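You operate a simulated robot arm through the tools that you are given. There is no shell and no other tool.

The job below is to be done with a simulated robot arm. You get a single attempt, and the scene is never put back.

TASK
Gauge the Row 57 and Lot 57 cores, then hold the Row 57 core back at T30.
Fine: leave the gauge in the Lot 57 core; the Row 57 core goes on the pad, the Hold tag beside it; the other cores stay put.

Only the result counts: the job must be done as asked and must still hold three seconds after the hand-in. Knocking over, shifting, dropping, spilling or breaking anything else fails it.

THE ROBOT
A 6-joint arm with a two-finger gripper, fixed in place. Base frame: the origin is at the foot of the arm, x ahead of it, y to its left, z up; the work surface is at about z = 720. Readings come in mm, degrees, newtons and seconds.
With the tool pointing down near the work surface it reaches from about 300 to 740 mm from the base axis. Its first joint turns from -166.0 to 166.0 degrees. Payload 1.57 kg.
The tool frame sits at the grasp point between the pads (the TCP): z along the fingers, y along the line on which they close. The tips reach 21 mm beyond it. The gripper opens to 70 mm. The gripper's body begins 50 mm behind the TCP.
Orientation is that of the tool frame in the base frame, as a unit quaternion [x, y, z, w]. With the fingers straight down and closing along the base's y, the tool's x points along the base's -x, its y along +y and its z along -z.

THE INTERFACE
- The arm moves only by the tool step_arm. Its argument "steps" is a list that holds one entry, the list of rows, each a list of 7 numbers: the shift along the tool's x, y, z in mm, then the turn, a rotation vector about the tool's x, y, z in degrees, then the gripper command, from -1 (fully open) to 1 (shut), values between in proportion. In form: [[[dx, dy, dz, ax, ay, az, fingers], ...]]. A call has 1 to 20 rows; each row is the pose to reach, as a shift and turn from the pose commanded when the call began, along the tool's axes at that moment. Each row takes 0.2 s and may step no farther than 50 mm and 8.6 degrees from the row before; otherwise, or with a gripper value out of range, the whole call is refused. Where a pose cannot be reached the arm comes as near as it can. A force on the tool above 40 N (or 10 N above the force at the start of the call, whichever is more), or a blocked arm, ends the call early, and 0.2 s more pass. Each finger halts on what it meets, pressing with about 30 N; the grip force reading is that of the motor and also rises with nothing between the fingers. The clock runs only during rows and for 0.2 s after the last one: add rows that repeat a pose to give the fingers time. The reply holds the time, the measured pose of the TCP, the force on the tool along the base axes, the opening and the grip force, in the units named above and with some noise, with the torque about the TCP (base axes, N m) and any sound that the robot's microphone picked up.
- Cameras (640 x 400 px; columns grow to the right, rows downward): "scene" is fixed at [218.9, -500.2, 1317.8]; the picture's right is [0.93, -0.38, 0.00], its down [-0.21, -0.51, -0.83] and it looks along [0.31, 0.77, -0.55] (base axes); focal length 323 px, centre (320, 200). "wrist" rides on the gripper at [79, 4, -81] in the tool frame; the picture's right is [-0.05, 1.00, 0.00], its down [-0.67, -0.04, -0.75] and it looks along [-0.74, -0.04, 0.67] (tool axes); focal length 256 px, centre (320, 200). There is no depth. A picture from a camera that has moved, and an enlarged one, comes with that camera's place and axes in the base frame and with its lens.
- get_image(camera): a new picture of that camera. The clock stands still meanwhile.
- close_up(camera, box): a new picture of the part [left, top, right, bottom] of that camera's present view, enlarged. The clock stands still meanwhile.
- job_done(): hands the job in; it is judged then, once.

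Nothing tells you positions but the pictures and the camera data. Unless the task says otherwise, let go and move clear before handing in.

The tools are called after "Request:" as name(argument=value, ...) on one line, values as JSON. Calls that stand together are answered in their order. step_arm: Moves the arm, as the interface text tells. Its arguments: {"type":"object","properties":{"steps":{"type":"array","items":{"type":"array","items":{"type":"array","items":{"type":"number"}}}}},"required":["steps"]} The other tools are called the same way: get_image (camera) takes a picture; close_up (camera, box) takes an enlarged picture of a part of a camera's view; job_done () hands the job in.

At the start:

```text
time_s: 0.0
ee_pos: [410.5, 342.2, 996.1]
tcp_rot: [0.0, 1.0, -0.002, -0.002]
contact_force: [-0.6, 0.3, 0.3]
ft_torque: [-0.05, -0.01, 0.04]
width: 70.1
grip_force: 0.0
```

scene: 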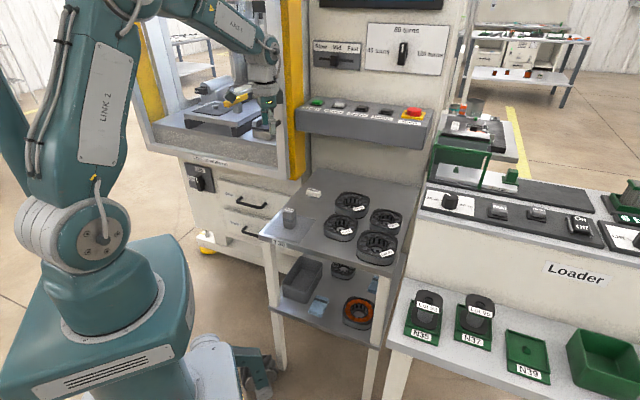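
wrist: 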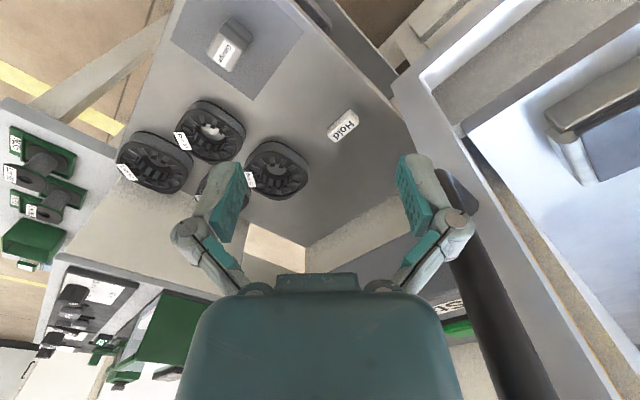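

I see a small table with four slotted cores, a gauge on a grey pad, and a Hold tag. I'll take enlarged pictures to read the labels before moving anything.

Request:
close_up(camera="scene", box=[250, 170, 430, 282])

Request:
close_up(camera="wrist", box=[100, 80, 330, 224])

Request:
close_up(camera="scene", box=[320, 180, 410, 270])

Request:
close_up(camera="scene", box=[250, 180, 340, 260])

Request:
close_up(camera="scene", box=[380, 270, 640, 400])

```text
3.56 times, centred on (340, 226) of scene
camera zoom: at [218.9, -500.2, 1317.8], right [0.93, -0.38, 0.0], down [-0.21, -0.51, -0.83], along [0.31, 0.77, -0.55], focal length 1150 px, centre (249, 108)
```

zoom: 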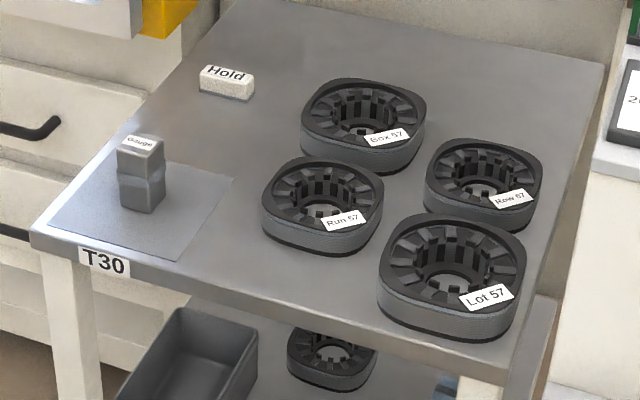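

```text
2.78 times, centred on (215, 152) of wrist
camera zoom: at [331.4, 345.3, 1078.9], right [0.05, 1.0, 0.0], down [0.67, -0.03, 0.74], along [0.74, -0.04, -0.67], focal length 711 px, centre (612, 333)
```

zoom: 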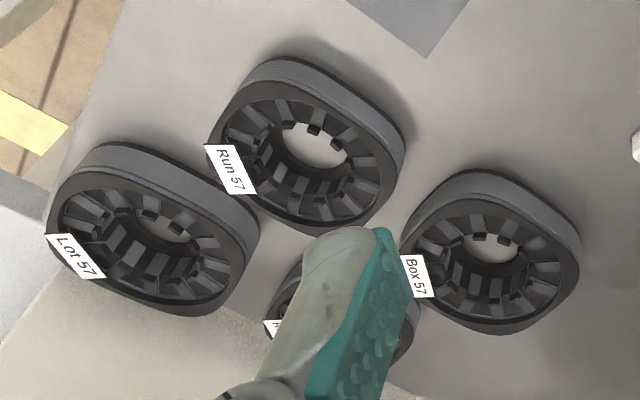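

```text
4.44 times, centred on (365, 225) of scene
camera zoom: at [218.9, -500.2, 1317.8], right [0.93, -0.38, 0.0], down [-0.21, -0.51, -0.83], along [0.31, 0.77, -0.55], focal length 1437 px, centre (120, 89)
```

zoom: 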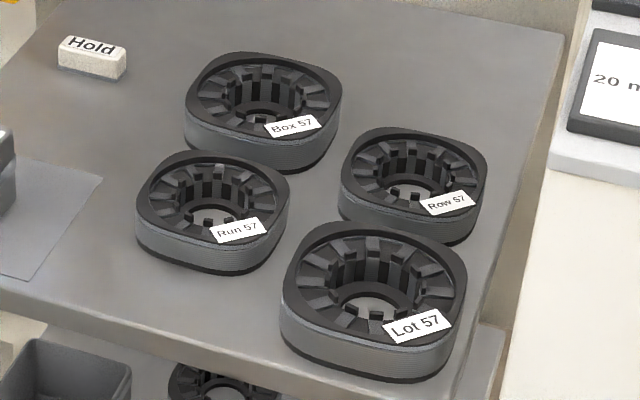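

```text
5.00 times, centred on (295, 220) of scene
camera zoom: at [218.9, -500.2, 1317.8], right [0.93, -0.38, 0.0], down [-0.21, -0.51, -0.83], along [0.31, 0.77, -0.55], focal length 1617 px, centre (445, 100)
```

zoom: 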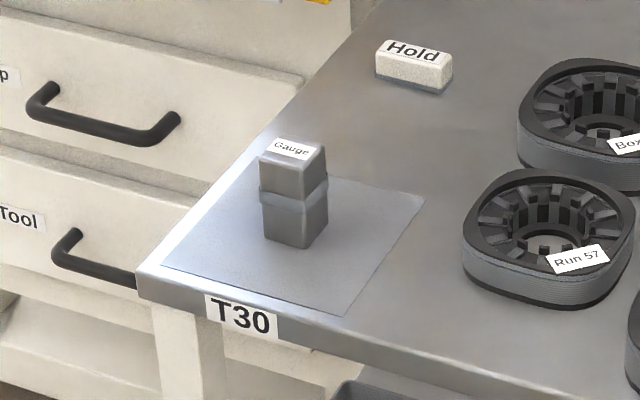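

```text
2.46 times, centred on (510, 335) of scene
camera zoom: at [218.9, -500.2, 1317.8], right [0.93, -0.38, 0.0], down [-0.21, -0.51, -0.83], along [0.31, 0.77, -0.55], focal length 796 px, centre (-148, -132)
```

zoom: 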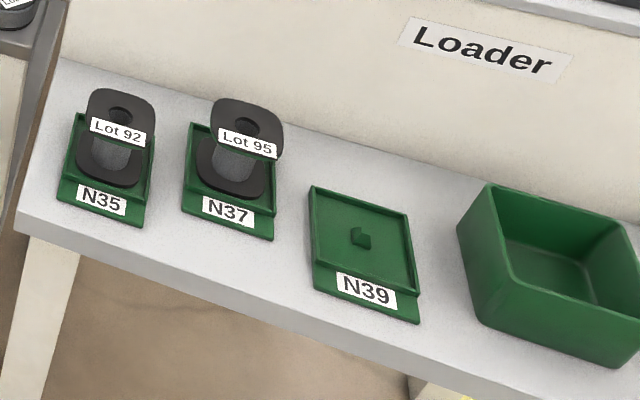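

The labels read Run 57, Box 57, Row 57 (far right) and Lot 57 (near right). The gauge stands on the T30 pad, with the Hold tag behind it. I'll move the arm high over the cores to see their geometry from above.

Request:
step_arm(steps=[[[-14, -42, 5, 0, 0, 0, -1], [-28, -84, 10, 0, 0, 0, -1], [-42, -126, 15, 0, 0, 0, -1], [-56, -168, 20, 0, 0, 0, -1], [-70, -212, 25, 0, 0, 0, -1], [-70, -212, 25, 0, 0, 0, -1]]])

Request:
get_image(camera="wrist")

Request:
get_image(camera="scene")

```text
time_s: 1.4
ee_pos: [480.1, 129.4, 971.3]
tcp_rot: [0.0, 1.0, 0.0, 0.0]
contact_force: [-0.3, 1.0, -0.9]
ft_torque: [0.02, -0.01, 0.03]
width: 69.9
grip_force: 0.1
```

```text
taken
camera wrist: at [401.5, 131.8, 1053.6], right [0.05, 1.0, 0.0], down [0.67, -0.04, 0.74], along [0.74, -0.04, -0.67], focal length 256 px, centre (320, 200)
```

wrist: 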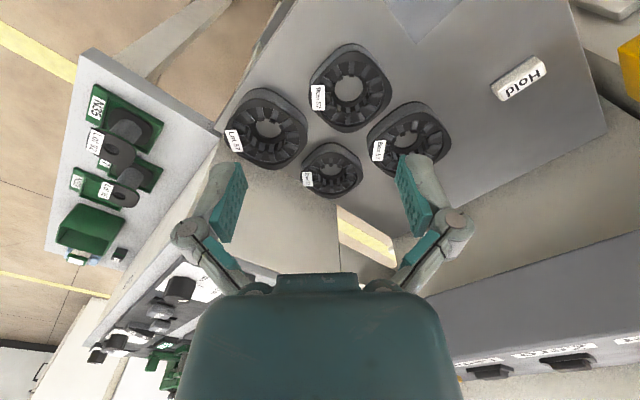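

```text
taken
```

scene: 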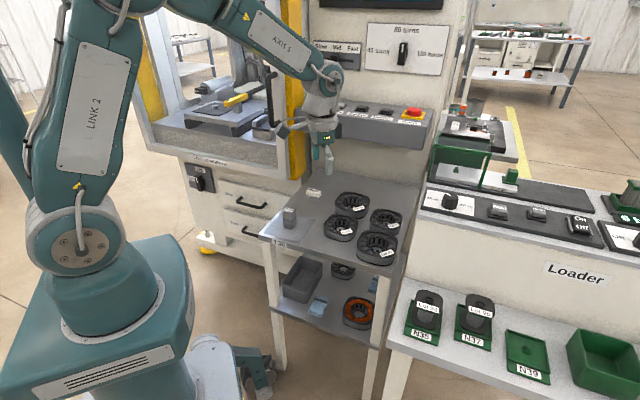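

The cores are square-ish rings, roughly 90 mm across, with toothed bores. I'll enlarge this view for detail.

Request:
close_up(camera="wrist", box=[220, 100, 380, 200])

Request:
close_up(camera="wrist", box=[290, 30, 450, 130])

Request:
close_up(camera="scene", box=[355, 200, 411, 270])

```text
4.00 times, centred on (300, 150) of wrist
camera zoom: at [401.5, 131.8, 1053.6], right [0.05, 1.0, 0.0], down [0.67, -0.04, 0.74], along [0.74, -0.04, -0.67], focal length 1024 px, centre (400, 400)
```

zoom: 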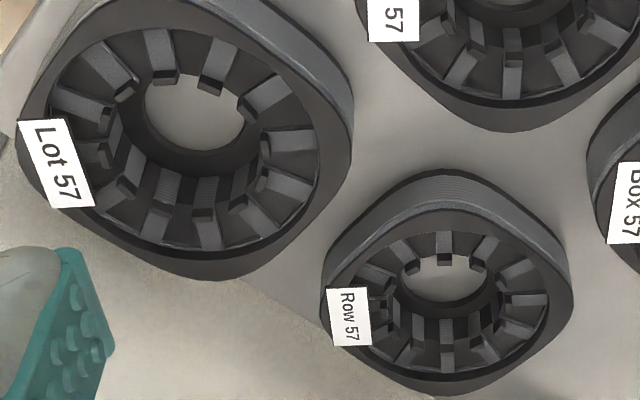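

```text
4.00 times, centred on (370, 80) of wrist
camera zoom: at [401.5, 131.8, 1053.6], right [0.05, 1.0, 0.0], down [0.67, -0.04, 0.74], along [0.74, -0.04, -0.67], focal length 1024 px, centre (120, 680)
```

zoom: 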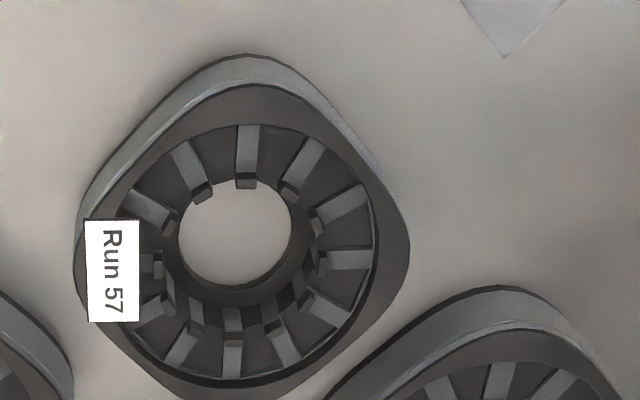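

```text
5.71 times, centred on (383, 235) of scene
camera zoom: at [218.9, -500.2, 1317.8], right [0.93, -0.38, 0.0], down [-0.21, -0.51, -0.83], along [0.31, 0.77, -0.55], focal length 1848 px, centre (-40, 0)
```

zoom: 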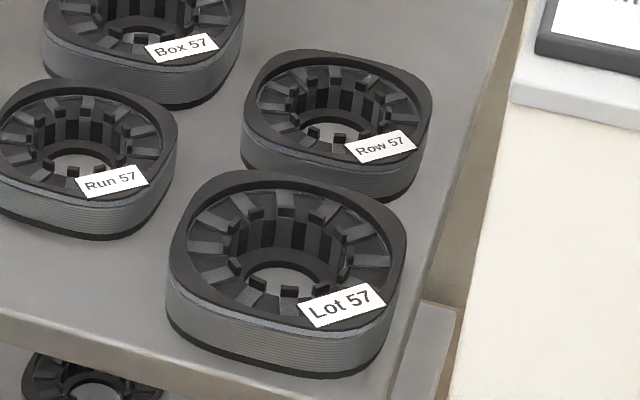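

Row 57 is about 99 mm across its corners and Lot 57 about 114 mm. That makes both too wide for an outside grip, so I'll have to grip the wall. Next I'll inspect the gauge on the pad close up.

Request:
step_arm(steps=[[[28, 22, 28, 0, 0, 0, -1], [56, 44, 56, 0, 0, 0, -1], [84, 66, 84, 0, 0, 0, -1], [112, 88, 112, 0, 0, 0, -1], [140, 111, 141, 0, 0, 0, -1], [140, 111, 141, 0, 0, 0, -1]]])

Request:
get_image(camera="wrist")

Request:
close_up(camera="wrist", box=[250, 120, 410, 220])

Request:
close_up(camera="scene", box=[270, 195, 310, 250])

```text
time_s: 2.8
ee_pos: [339.3, 240.1, 831.4]
tcp_rot: [0.0, 1.0, 0.0, 0.001]
contact_force: [-0.2, -0.4, -0.2]
ft_torque: [-0.01, 0.0, -0.01]
width: 70.1
grip_force: 0.1
```

```text
taken
camera wrist: at [259.8, 242.9, 913.9], right [0.05, 1.0, 0.0], down [0.67, -0.04, 0.74], along [0.74, -0.04, -0.67], focal length 256 px, centre (320, 200)
```

wrist: 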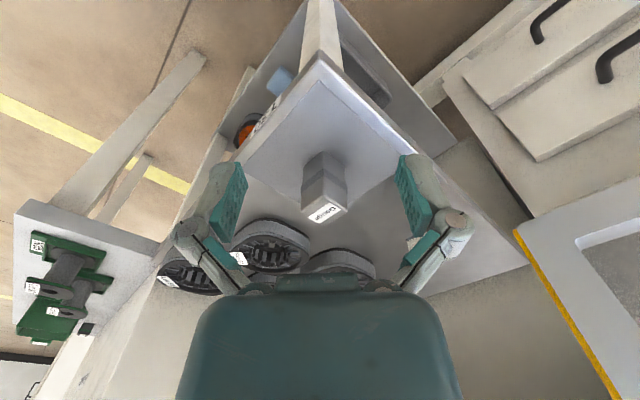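

```text
4.00 times, centred on (330, 170) of wrist
camera zoom: at [259.8, 242.9, 913.9], right [0.05, 1.0, 0.0], down [0.67, -0.04, 0.74], along [0.74, -0.04, -0.67], focal length 1024 px, centre (280, 320)
```

zoom: 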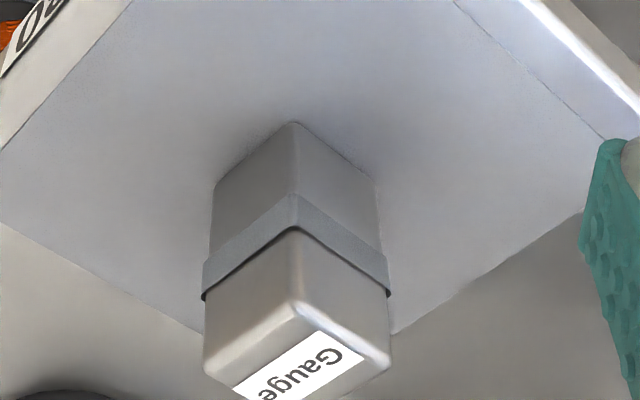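

```text
7.27 times, centred on (290, 222) of scene
camera zoom: at [218.9, -500.2, 1317.8], right [0.93, -0.38, 0.0], down [-0.21, -0.51, -0.83], along [0.31, 0.77, -0.55], focal length 2351 px, centre (538, 36)
```

zoom: 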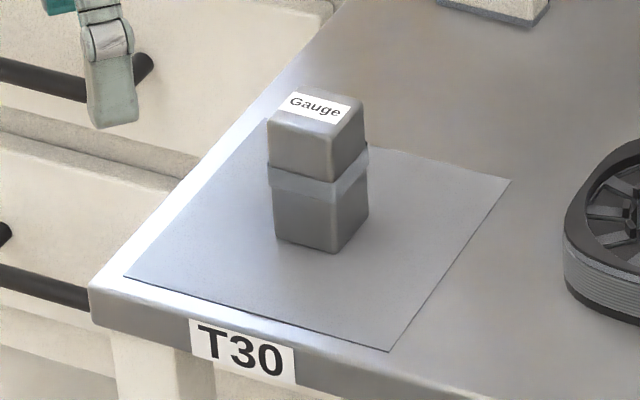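

The gauge is a square post about 28 mm wide and 60 mm tall with a thin band at mid-height. It stands near (423, 238) and is turned about 45° to the base axes. Now I'll take a closer look at the Row and Lot bores.

Request:
step_arm(steps=[[[0, 0, -20, 0, 0, 0, -1], [-36, -25, -20, 0, 0, 0, -1], [-72, -50, -20, 0, 0, 0, -1], [-108, -75, -20, 0, 0, 0, -1], [-144, -100, -20, 0, 0, 0, -1], [-182, -127, -20, 0, 0, 0, -1], [-220, -154, -20, 0, 0, 0, -1], [-220, -154, -10, 0, 0, 0, -1], [-220, -154, -10, 0, 0, 0, -1]]])

Request:
get_image(camera="wrist")

Request:
close_up(camera="wrist", box=[220, 60, 400, 172])

Request:
close_up(camera="wrist", box=[240, 140, 420, 252])

```text
time_s: 4.8
ee_pos: [560.2, 86.8, 841.1]
tcp_rot: [0.0, 1.0, -0.001, 0.0]
contact_force: [-1.0, 1.4, -0.1]
ft_torque: [0.0, -0.01, 0.0]
width: 70.0
grip_force: 0.1
```

```text
taken
camera wrist: at [481.0, 89.4, 923.1], right [0.05, 1.0, 0.0], down [0.67, -0.04, 0.74], along [0.74, -0.04, -0.67], focal length 256 px, centre (320, 200)
```

wrist: 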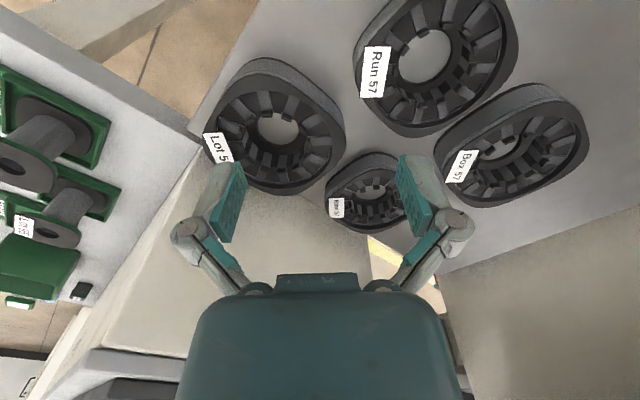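

```text
3.56 times, centred on (310, 116) of wrist
camera zoom: at [481.0, 89.4, 923.1], right [0.05, 1.0, 0.0], down [0.67, -0.04, 0.74], along [0.74, -0.04, -0.67], focal length 910 px, centre (356, 499)
```

zoom: 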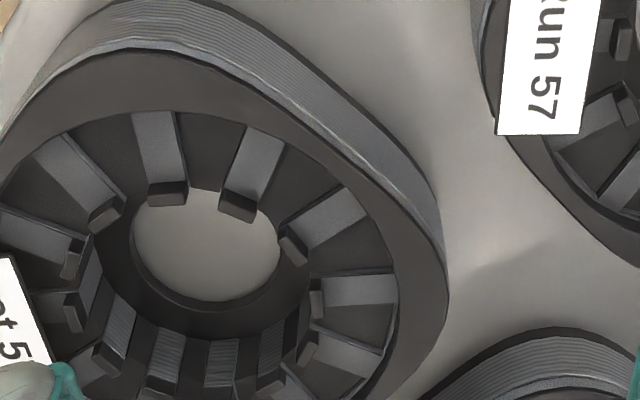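

```text
3.56 times, centred on (330, 196) of wrist
camera zoom: at [481.0, 89.4, 923.1], right [0.05, 1.0, 0.0], down [0.67, -0.04, 0.74], along [0.74, -0.04, -0.67], focal length 910 px, centre (284, 214)
```

zoom: 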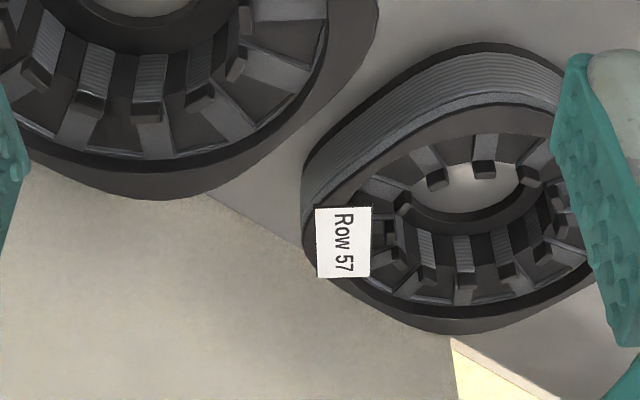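

Each core has a recessed ring of teeth around a straight bore, with a narrower base ring at the bottom. I'll tilt the wrist for a view from more directly above, so I can measure bore centres and gaps.

Request:
step_arm(steps=[[[-14, 1, -4, 0, 8.5, 0, -1], [-28, 2, -8, 0, 17, 0, -1], [-41, 4, -12, 0, 25.5, 0, -1], [-41, 4, -12, 0, 34, 0, -1], [-41, 4, -12, 0, 34, 0, -1]]])

Request:
get_image(camera="wrist")

Request:
close_up(camera="wrist", box=[200, 100, 360, 200])

Request:
close_up(camera="wrist", box=[260, 140, 420, 240])

```text
time_s: 6.0
ee_pos: [600.8, 90.9, 852.2]
tcp_rot: [0.0, 0.956, 0.0, -0.293]
contact_force: [-0.6, 0.0, -0.7]
ft_torque: [0.0, 0.03, -0.03]
width: 70.2
grip_force: 0.0
```

```text
taken
camera wrist: at [581.1, 93.4, 965.4], right [0.04, 1.0, -0.03], down [0.97, -0.04, 0.24], along [0.24, -0.04, -0.97], focal length 256 px, centre (320, 200)
```

wrist: 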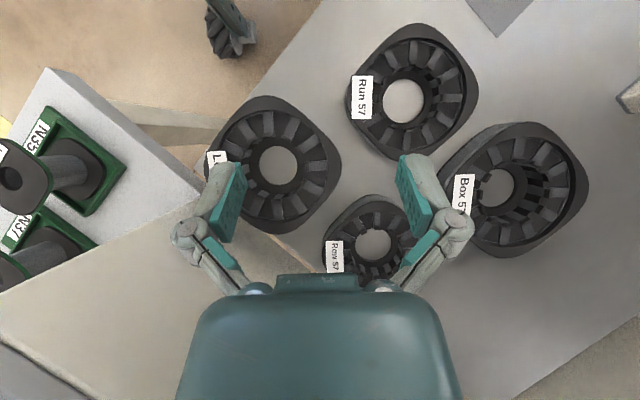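

```text
4.00 times, centred on (280, 150) of wrist
camera zoom: at [581.1, 93.4, 965.4], right [0.04, 1.0, -0.03], down [0.97, -0.04, 0.24], along [0.24, -0.04, -0.97], focal length 1024 px, centre (480, 400)
```

zoom: 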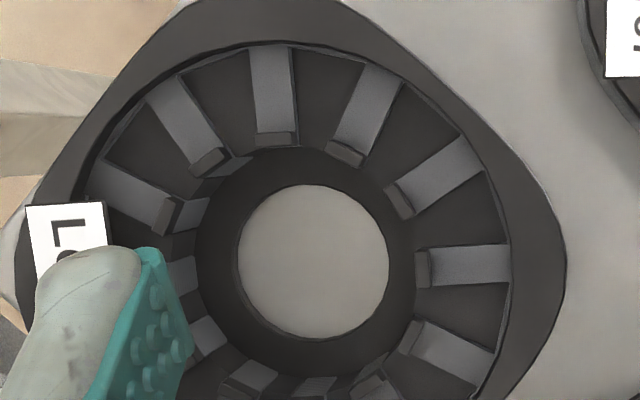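

```text
4.00 times, centred on (340, 190) of wrist
camera zoom: at [581.1, 93.4, 965.4], right [0.04, 1.0, -0.03], down [0.97, -0.04, 0.24], along [0.24, -0.04, -0.97], focal length 1024 px, centre (240, 240)
```

zoom: 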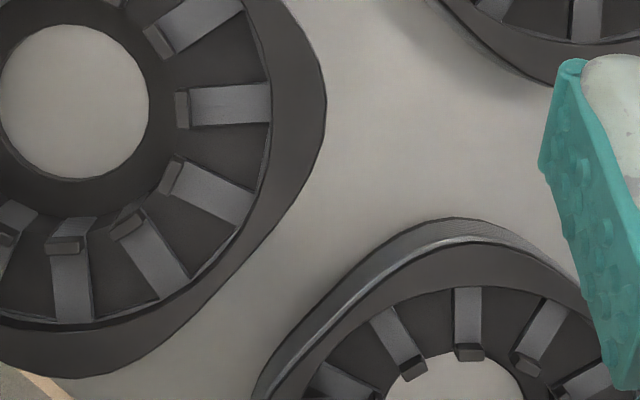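

The Lot bore has a toothed circle about 50 mm across with a base ring whose hole is about 36 mm. I'll shift over to centre Row 57 between the fingers.

Request:
step_arm(steps=[[[-25, 20, -17, 0, 0, 0, -1], [-41, 42, -28, 0, 0, 0, -1], [-41, 42, -28, 0, 0, 0, -1]]])

Request:
get_image(camera="wrist")

Request:
close_up(camera="wrist", box=[240, 120, 400, 220])

```text
time_s: 6.8
ee_pos: [626.4, 125.8, 851.5]
tcp_rot: [0.0, 0.956, 0.0, -0.293]
contact_force: [-0.1, 0.3, 1.1]
ft_torque: [0.01, 0.01, -0.01]
width: 70.0
grip_force: 0.1
out of reach, approached as far as the arm can: row 2, 3
```

```text
taken
camera wrist: at [607.8, 128.5, 964.3], right [0.04, 1.0, -0.03], down [0.97, -0.04, 0.24], along [0.24, -0.04, -0.97], focal length 256 px, centre (320, 200)
```

wrist: 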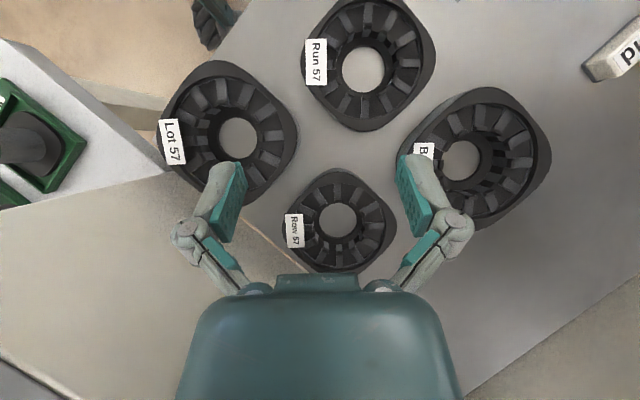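

```text
4.00 times, centred on (320, 170) of wrist
camera zoom: at [607.8, 128.5, 964.3], right [0.04, 1.0, -0.03], down [0.97, -0.04, 0.24], along [0.24, -0.04, -0.97], focal length 1024 px, centre (320, 320)
```

zoom: 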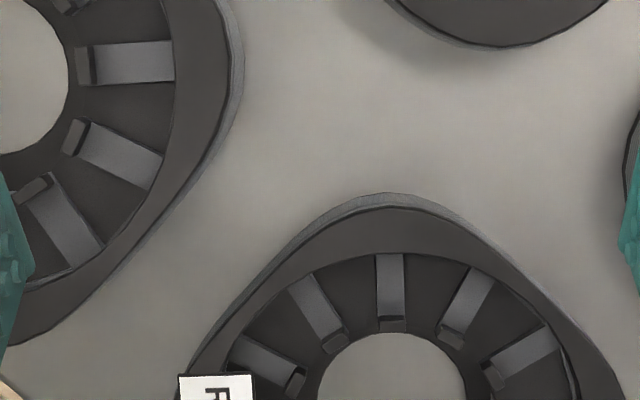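

Request:
close_up(camera="wrist", box=[260, 160, 420, 260])

Request:
close_up(camera="wrist", box=[260, 190, 420, 290])

Request:
close_up(camera="wrist", box=[150, 70, 310, 170])

```text
4.00 times, centred on (340, 210) of wrist
camera zoom: at [607.8, 128.5, 964.3], right [0.04, 1.0, -0.03], down [0.97, -0.04, 0.24], along [0.24, -0.04, -0.97], focal length 1024 px, centre (240, 160)
```

zoom: 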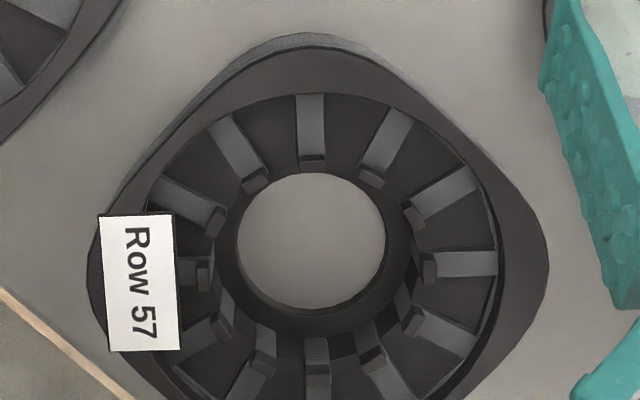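

```text
4.00 times, centred on (340, 240) of wrist
camera zoom: at [607.8, 128.5, 964.3], right [0.04, 1.0, -0.03], down [0.97, -0.04, 0.24], along [0.24, -0.04, -0.97], focal length 1024 px, centre (240, 40)
```

zoom: 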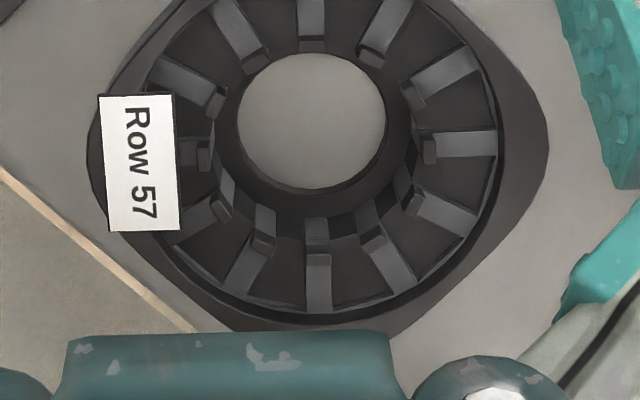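

```text
4.00 times, centred on (230, 120) of wrist
camera zoom: at [607.8, 128.5, 964.3], right [0.04, 1.0, -0.03], down [0.97, -0.04, 0.24], along [0.24, -0.04, -0.97], focal length 1024 px, centre (680, 520)
```

zoom: 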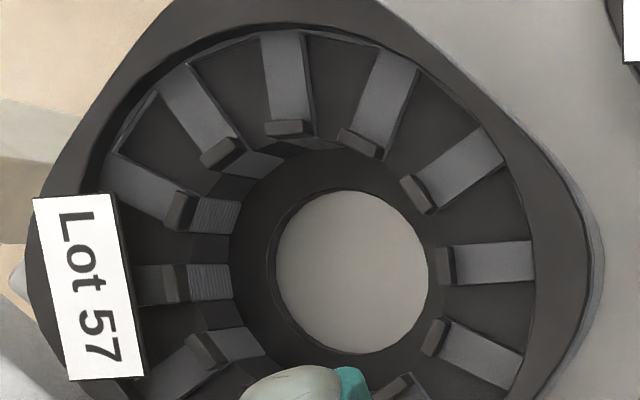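

I now place Row 57 at about (688, 135) and Lot 57 at about (606, 45), with core tops near z 747. Row's wall between bore and flat is about 17 mm, and the flats run at 45°. I'll untilt the wrist first, then head for the gauge.

Request:
step_arm(steps=[[[16, 0, 2, 0, -8.5, 0, -1], [33, 0, 4, 0, -17, 0, -1], [50, 0, 6, 0, -25.5, 0, -1], [66, 0, 9, 0, -34, 0, -1], [66, 0, 9, 0, -34, 0, -1]]])

```text
time_s: 8.0
ee_pos: [566.5, 125.4, 881.6]
tcp_rot: [0.001, 1.0, 0.0, 0.0]
contact_force: [0.0, -0.2, -0.3]
ft_torque: [0.03, 0.01, 0.0]
width: 70.1
grip_force: 0.0
```

Now I'll fly to above the gauge while turning the gripper 45°, so the fingers line up with its faces.

Request:
step_arm(steps=[[[24, 19, 0, 0, 0, -7.5, -1], [48, 38, 0, 0, 0, -15, -1], [72, 57, 0, 0, 0, -22.5, -1], [96, 75, 0, 0, 0, -30, -1], [120, 94, 10, 0, 0, -37.5, -1], [143.5, 112.6, 21, 0, 0, -45, -1], [143.5, 112.6, 21, 0, 0, -45, -1]]])

Request:
get_image(camera="wrist")

Request:
close_up(camera="wrist", box=[240, 60, 400, 160])

```text
time_s: 9.6
ee_pos: [422.6, 238.1, 860.9]
tcp_rot: [-0.384, 0.923, 0.0, 0.0]
contact_force: [-1.0, 0.5, -0.3]
ft_torque: [0.02, -0.03, -0.04]
width: 70.1
grip_force: 0.0
```

```text
taken
camera wrist: at [364.1, 183.9, 942.8], right [-0.67, 0.74, 0.0], down [0.5, 0.45, 0.74], along [0.55, 0.5, -0.67], focal length 256 px, centre (320, 200)
```

wrist: 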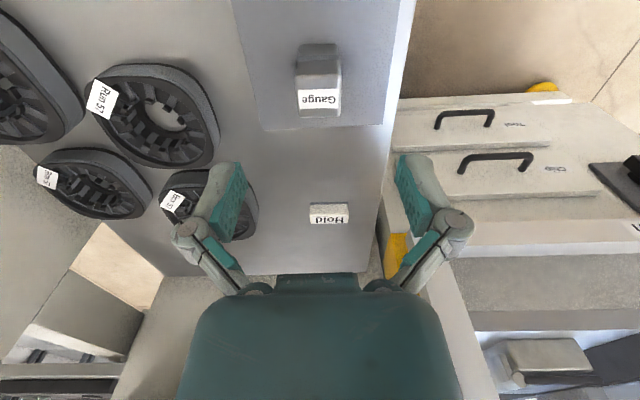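

```text
4.00 times, centred on (320, 110) of wrist
camera zoom: at [364.1, 183.9, 942.8], right [-0.67, 0.74, 0.0], down [0.5, 0.45, 0.74], along [0.55, 0.5, -0.67], focal length 1024 px, centre (320, 560)
```

zoom: 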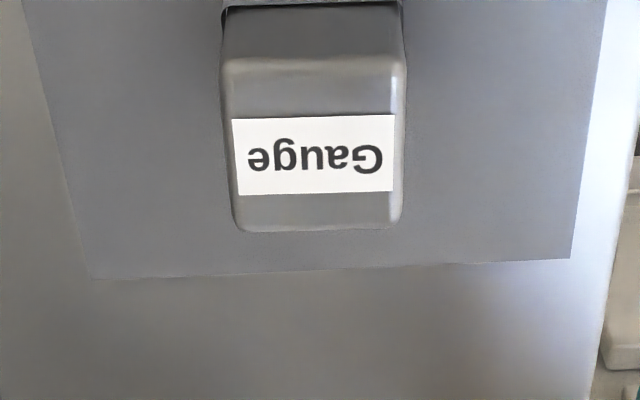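

The gauge is centred almost exactly under the gripper, about 2° off in yaw. I'll correct that, descend so the tips stay just above the band, and grip the upper half.

Request:
step_arm(steps=[[[0.7, -0.7, 25, 0, 0, 1, -1], [0.7, -0.7, 50, 0, 0, 2, -1], [0.7, -0.7, 68, 0, 0, 2, -1], [0.7, -0.7, 78, 0, 0, 2, -1], [0.7, -0.7, 78, 0, 0, 2, -1]]])

Request:
get_image(camera="wrist")

Request:
close_up(camera="scene", box=[260, 170, 330, 250])

```text
time_s: 10.8
ee_pos: [422.7, 237.5, 783.1]
tcp_rot: [-0.367, 0.93, 0.0, 0.0]
contact_force: [0.2, 0.3, 0.3]
ft_torque: [0.04, 0.03, 0.0]
width: 70.0
grip_force: 0.1
```

```text
taken
camera wrist: at [362.4, 185.1, 864.4], right [-0.64, 0.77, 0.0], down [0.51, 0.43, 0.74], along [0.57, 0.48, -0.67], focal length 256 px, centre (320, 200)
```

wrist: 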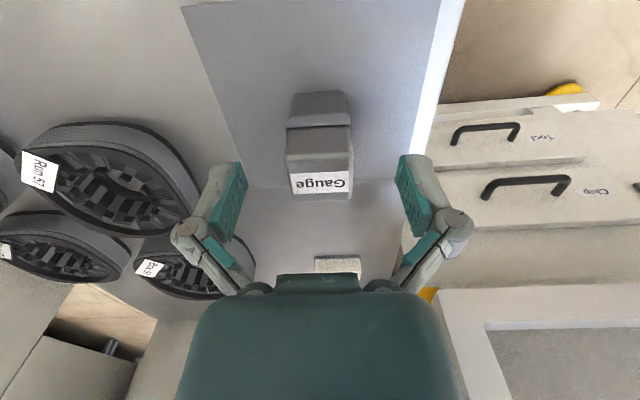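

```text
5.00 times, centred on (295, 210) of scene
camera zoom: at [218.9, -500.2, 1317.8], right [0.93, -0.38, 0.0], down [-0.21, -0.51, -0.83], along [0.31, 0.77, -0.55], focal length 1617 px, centre (445, 150)
```

zoom: 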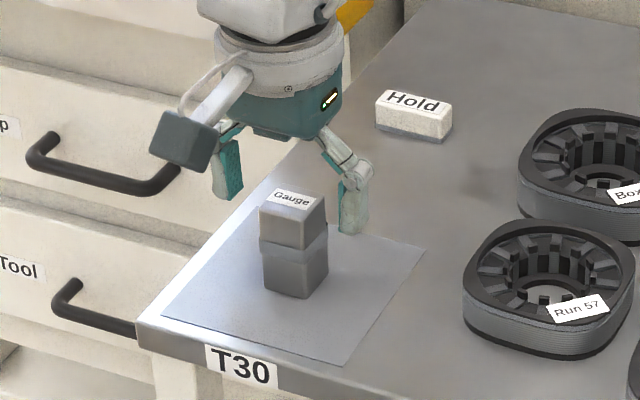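

The fingers straddle the gauge's upper half, so I'll close on it.

Request:
step_arm(steps=[[[0, 0, 0, 0, 0, 0, 1], [0, 0, 0, 0, 0, 0, 1], [0, 0, 0, 0, 0, 0, 1]]])

Request:
get_image(camera="wrist")

Request:
close_up(camera="scene", box=[270, 190, 320, 250])

```text
time_s: 11.6
ee_pos: [422.8, 237.5, 783.5]
tcp_rot: [-0.366, 0.931, 0.0, 0.0]
contact_force: [0.2, 0.6, 16.3]
ft_torque: [-0.03, -0.05, -0.02]
width: 29.4
grip_force: 29.7
```

```text
taken
camera wrist: at [362.6, 185.2, 865.2], right [-0.64, 0.77, 0.0], down [0.51, 0.43, 0.75], along [0.57, 0.48, -0.67], focal length 256 px, centre (320, 200)
```

wrist: 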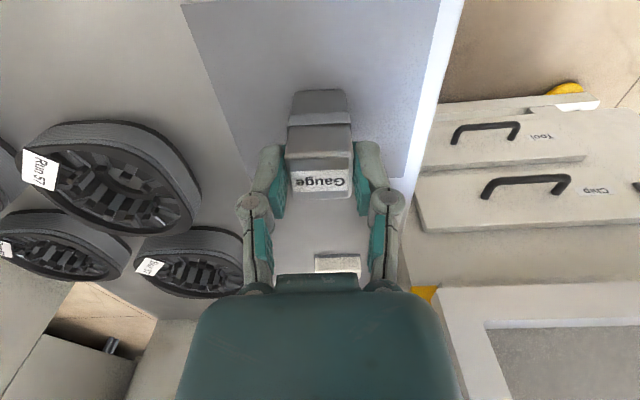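

```text
6.67 times, centred on (295, 220) of scene
camera zoom: at [218.9, -500.2, 1317.8], right [0.93, -0.38, 0.0], down [-0.21, -0.51, -0.83], along [0.31, 0.77, -0.55], focal length 2155 px, centre (487, 67)
```

zoom: 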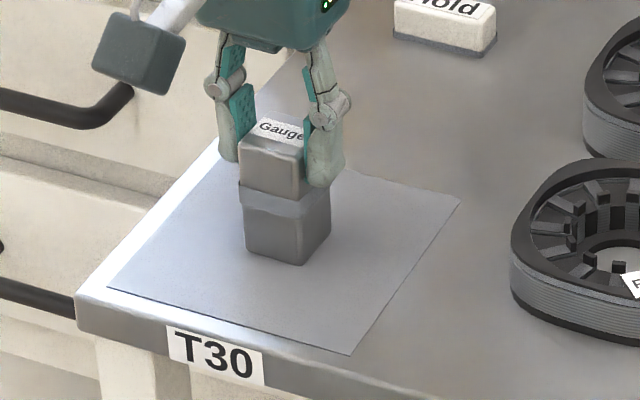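

The gauge is gripped at 29.4 mm. I'll lift it and carry it above the Row 57 bore.

Request:
step_arm(steps=[[[0, 0, -10, 0, 0, 0, 1], [0, 0, -40, 0, 0, 0, 1], [0, 0, -75, 0, 0, 0, 1], [0, 0, -100, 0, 0, 0, 1], [0, 0, -100, 0, 0, 0, 1]]])

Request:
get_image(camera="wrist")

```text
time_s: 12.8
ee_pos: [422.8, 237.2, 883.2]
tcp_rot: [-0.366, 0.931, 0.0, -0.001]
contact_force: [-0.3, 0.4, -1.2]
ft_torque: [0.0, 0.02, -0.01]
width: 0.0
grip_force: 28.6
```

```text
taken
camera wrist: at [362.5, 185.0, 964.7], right [-0.64, 0.77, 0.0], down [0.51, 0.43, 0.74], along [0.57, 0.48, -0.67], focal length 256 px, centre (320, 200)
```

wrist: 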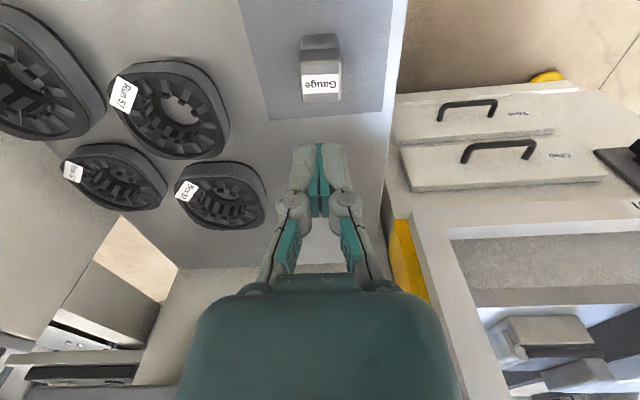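

The gauge slipped out of the fingers during the lift and is still standing upright on the pad. The fingertips probably pressed on the band. I'll check the gauge's position before trying again.

Request:
close_up(camera="wrist", box=[240, 10, 400, 110])

Request:
close_up(camera="scene", box=[270, 190, 320, 250])

Request:
close_up(camera="wrist", box=[260, 130, 380, 280])

```text
4.00 times, centred on (320, 60) of wrist
camera zoom: at [362.5, 185.0, 964.7], right [-0.64, 0.77, 0.0], down [0.51, 0.43, 0.74], along [0.57, 0.48, -0.67], focal length 1024 px, centre (320, 760)
```

zoom: 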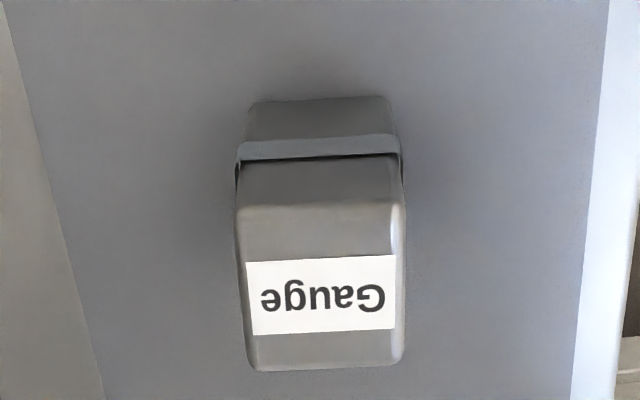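

```text
6.67 times, centred on (295, 220) of scene
camera zoom: at [218.9, -500.2, 1317.8], right [0.93, -0.38, 0.0], down [-0.21, -0.51, -0.83], along [0.31, 0.77, -0.55], focal length 2155 px, centre (487, 67)
```

zoom: 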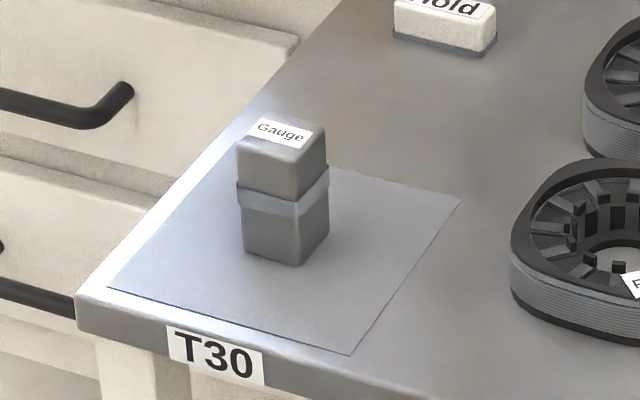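

```text
2.67 times, centred on (320, 205) of wrist
camera zoom: at [362.5, 185.0, 964.7], right [-0.64, 0.77, 0.0], down [0.51, 0.43, 0.74], along [0.57, 0.48, -0.67], focal length 683 px, centre (320, 187)
```

zoom: 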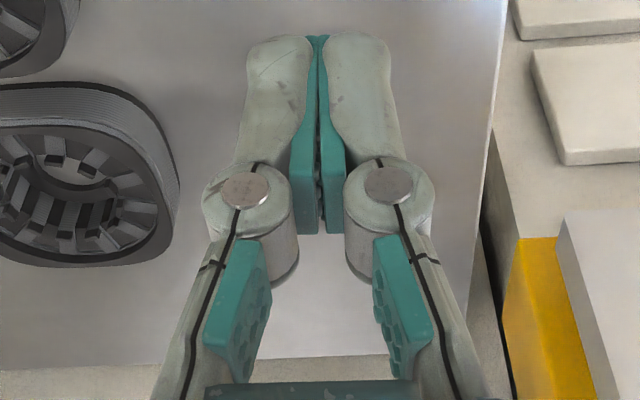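

The gauge hasn't moved. I'll descend again, slightly higher this time, and watch the forces while closing and during a tiny test lift.

Request:
step_arm(steps=[[[0, 0, 0, 0, 0, 0, -1], [0, 0, 0, 0, 0, 0, -1], [0, -0.7, 40, 0, 0, 0, -1], [0, -0.7, 75, 0, 0, 0, -1], [0, -0.7, 94, 0, 0, 0, -1], [0, -0.7, 94, 0, 0, 0, -1]]])

Request:
step_arm(steps=[[[0, 0, 0, 0, 0, 0, 0], [0, 0, 0, 0, 0, 0, 0.12], [0, 0, 0, 0, 0, 0, 0.12]]])

Request:
get_image(camera="wrist")

Request:
close_up(camera="wrist", box=[240, 80, 400, 230])

Request:
close_up(camera="scene", box=[270, 190, 320, 250])

```text
time_s: 14.2
ee_pos: [422.3, 237.3, 789.8]
tcp_rot: [-0.367, 0.93, 0.0, 0.0]
contact_force: [0.0, 0.6, -0.6]
ft_torque: [0.02, -0.03, -0.01]
width: 69.9
grip_force: 0.0
```

```text
time_s: 15.0
ee_pos: [422.8, 237.3, 790.1]
tcp_rot: [-0.366, 0.93, 0.0, -0.001]
contact_force: [-0.4, 0.3, 0.5]
ft_torque: [0.03, 0.02, -0.01]
width: 31.3
grip_force: 0.1
```

```text
taken
camera wrist: at [362.8, 184.3, 871.3], right [-0.64, 0.77, 0.0], down [0.51, 0.43, 0.74], along [0.57, 0.48, -0.67], focal length 256 px, centre (320, 200)
```

wrist: 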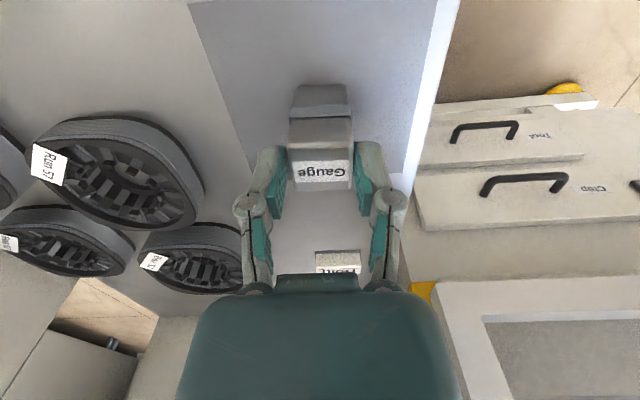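

```text
2.67 times, centred on (320, 155) of wrist
camera zoom: at [362.8, 184.3, 871.3], right [-0.64, 0.77, 0.0], down [0.51, 0.43, 0.74], along [0.57, 0.48, -0.67], focal length 683 px, centre (320, 320)
```

zoom: 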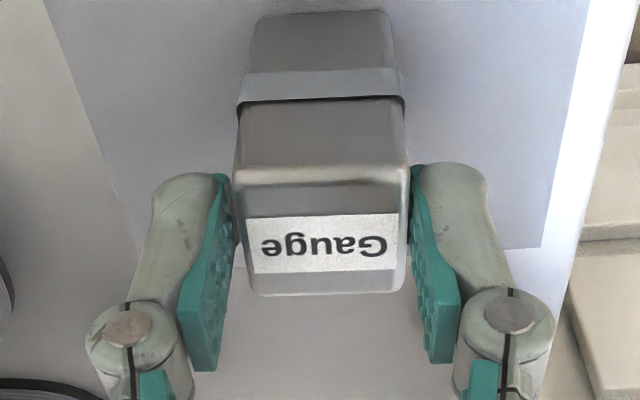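

```text
6.67 times, centred on (295, 220) of scene
camera zoom: at [218.9, -500.2, 1317.8], right [0.93, -0.38, 0.0], down [-0.21, -0.51, -0.83], along [0.31, 0.77, -0.55], focal length 2155 px, centre (487, 67)
```

zoom: 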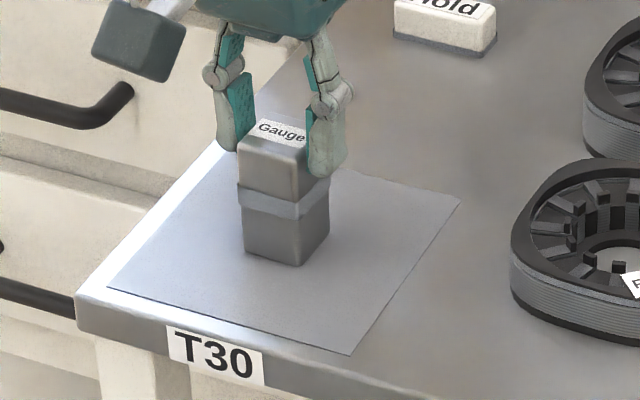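

The fingers are aligned evenly on both sides. I'll close fully here and read the forces before lifting.

Request:
step_arm(steps=[[[0, 0, 0, 0, 0, 0, 1], [0, 0, 0, 0, 0, 0, 1]]])

Request:
close_up(camera="wrist", box=[240, 80, 400, 230])

```text
time_s: 15.6
ee_pos: [423.8, 237.5, 788.6]
tcp_rot: [-0.366, 0.931, 0.0, 0.0]
contact_force: [-1.0, 0.5, 1.5]
ft_torque: [0.03, 0.03, 0.01]
width: 29.8
grip_force: 30.3
```

```text
2.67 times, centred on (320, 155) of wrist
camera zoom: at [362.8, 184.3, 871.3], right [-0.64, 0.77, 0.0], down [0.51, 0.43, 0.74], along [0.57, 0.48, -0.67], focal length 683 px, centre (320, 320)
```

zoom: 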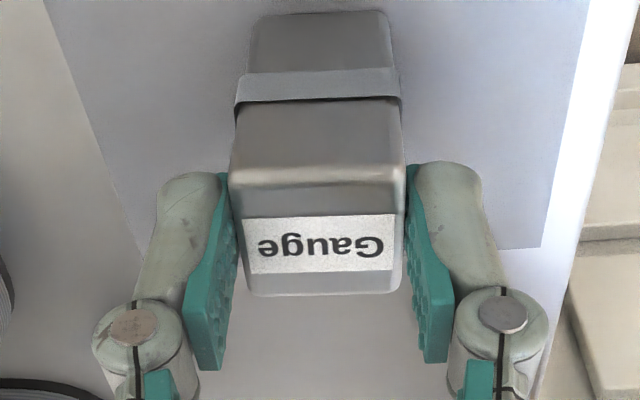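

The force is clean now, with a 29.8 mm grip. I'll do a small, slow test lift.

Request:
step_arm(steps=[[[0, 0, -1, 0, 0, 0, 1], [0, 0, -3, 0, 0, 0, 1], [0, 0, -5, 0, 0, 0, 1], [0, 0, -5, 0, 0, 0, 1], [0, 0, -5, 0, 0, 0, 1]]])

Request:
close_up(camera="wrist", box=[240, 80, 400, 230])

Request:
close_up(camera="scene", box=[270, 190, 320, 250])

```text
time_s: 16.8
ee_pos: [422.5, 237.3, 794.5]
tcp_rot: [-0.366, 0.931, 0.0, 0.001]
contact_force: [0.7, 0.1, -2.2]
ft_torque: [0.06, 0.0, 0.01]
width: 29.7
grip_force: 30.3
```

```text
2.67 times, centred on (320, 155) of wrist
camera zoom: at [362.8, 184.5, 875.8], right [-0.64, 0.77, 0.0], down [0.51, 0.43, 0.74], along [0.57, 0.48, -0.67], focal length 683 px, centre (320, 320)
```

zoom: 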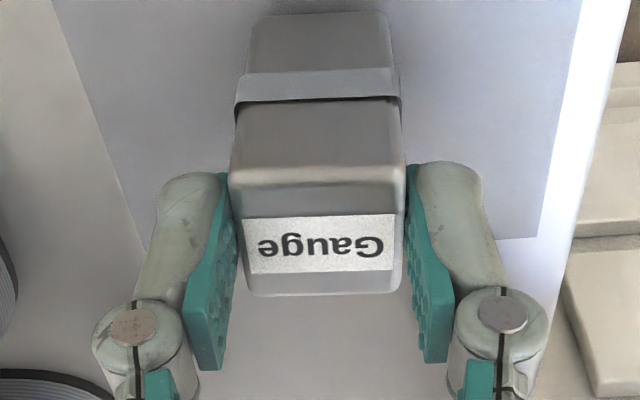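

```text
6.67 times, centred on (295, 220) of scene
camera zoom: at [218.9, -500.2, 1317.8], right [0.93, -0.38, 0.0], down [-0.21, -0.51, -0.83], along [0.31, 0.77, -0.55], focal length 2155 px, centre (487, 67)
```

zoom: 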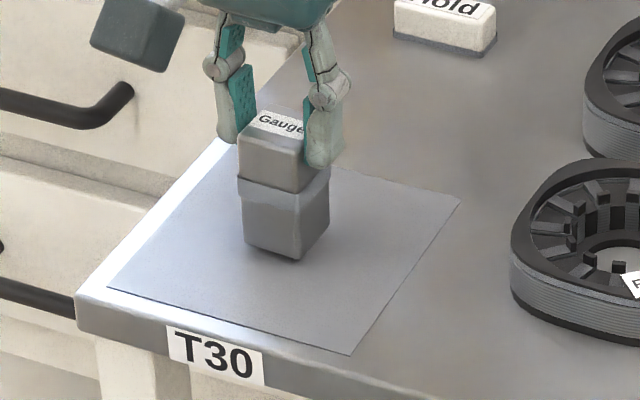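

The gauge is lifting with the fingers this time. I'll raise it gently and verify the hold before traversing.

Request:
step_arm(steps=[[[0, 0, -4, 0, 0, 0, 1], [0, 0, -12, 0, 0, 0, 1], [0, 0, -22, 0, 0, 0, 1], [0, 0, -34, 0, 0, 0, 1], [0, 0, -46, 0, 0, 0, 1], [0, 0, -58, 0, 0, 0, 1], [0, 0, -68, 0, 0, 0, 1], [0, 0, -76, 0, 0, 0, 1], [0, 0, -80, 0, 0, 0, 1], [0, 0, -80, 0, 0, 0, 1]]])

Request:
close_up(camera="wrist", box=[240, 80, 400, 230])

```text
time_s: 19.0
ee_pos: [423.4, 237.4, 873.2]
tcp_rot: [-0.366, 0.931, 0.0, 0.0]
contact_force: [0.2, -0.6, -2.9]
ft_torque: [-0.01, 0.02, -0.01]
width: 29.7
grip_force: 30.2
```

```text
2.67 times, centred on (320, 155) of wrist
camera zoom: at [363.0, 184.4, 955.9], right [-0.64, 0.77, 0.0], down [0.51, 0.43, 0.74], along [0.57, 0.48, -0.67], focal length 683 px, centre (320, 320)
```

zoom: 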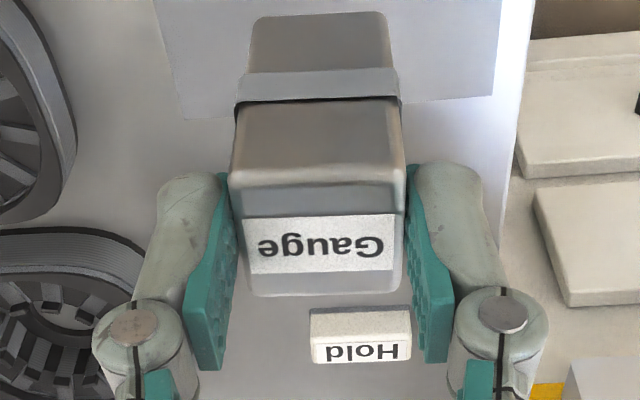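

The hold is solid, so I'll traverse to above the Row 57 bore at a safe height.

Request:
step_arm(steps=[[[-5, -10, 0, 0, 0, 0, 1], [-16, -32, 0, 0, 0, 0, 1], [-30, -61, 0, 0, 0, 0, 1], [-45, -92, 0, 0, 0, 0, 1], [-60, -123, 0, 0, 0, 0, 1], [-75, -154, 0, 0, 0, 0, 1], [-90, -184, 0, 0, 0, 0, 1], [-104, -213, 0, 0, 0, 0, 1], [-116, -238, 0, 0, 0, 0, 1], [-123, -252, 0, 0, 0, 0, 1], [-124.8, -255.4, 0, 0, 0, 0, 1], [-124.8, -255.4, 0, 0, 0, 0, 1]]])

Request:
get_image(camera="wrist")

Request:
close_up(camera="scene", box=[340, 150, 420, 270])

```text
time_s: 21.6
ee_pos: [689.4, 134.3, 873.9]
tcp_rot: [-0.367, 0.93, 0.0, -0.001]
contact_force: [-0.1, 0.6, -2.8]
ft_torque: [0.04, 0.02, -0.01]
width: 29.6
grip_force: 29.7
```

```text
taken
camera wrist: at [628.4, 82.8, 955.4], right [-0.64, 0.77, 0.0], down [0.51, 0.43, 0.74], along [0.57, 0.48, -0.67], focal length 256 px, centre (320, 200)
```

wrist: 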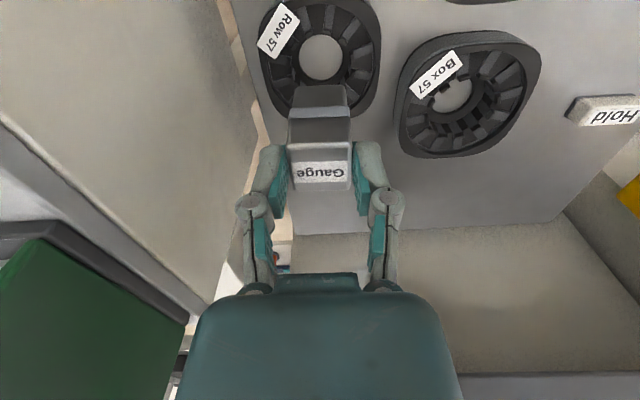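

```text
3.33 times, centred on (380, 210) of scene
camera zoom: at [218.9, -500.2, 1317.8], right [0.93, -0.38, 0.0], down [-0.21, -0.51, -0.83], along [0.31, 0.77, -0.55], focal length 1078 px, centre (120, 167)
```

zoom: 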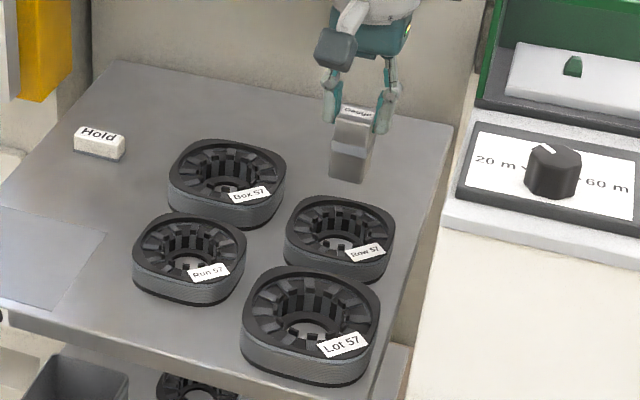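

The Row bore is in clear view ahead of the gauge. I'll enlarge it to refine its centre.

Request:
close_up(camera="wrist", box=[240, 0, 400, 100])

```text
4.00 times, centred on (320, 50) of wrist
camera zoom: at [628.4, 82.8, 955.4], right [-0.64, 0.77, 0.0], down [0.51, 0.43, 0.74], along [0.57, 0.48, -0.67], focal length 1024 px, centre (320, 800)
```

zoom: 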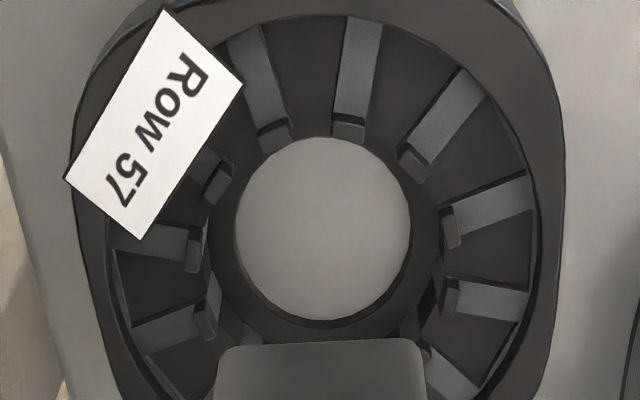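

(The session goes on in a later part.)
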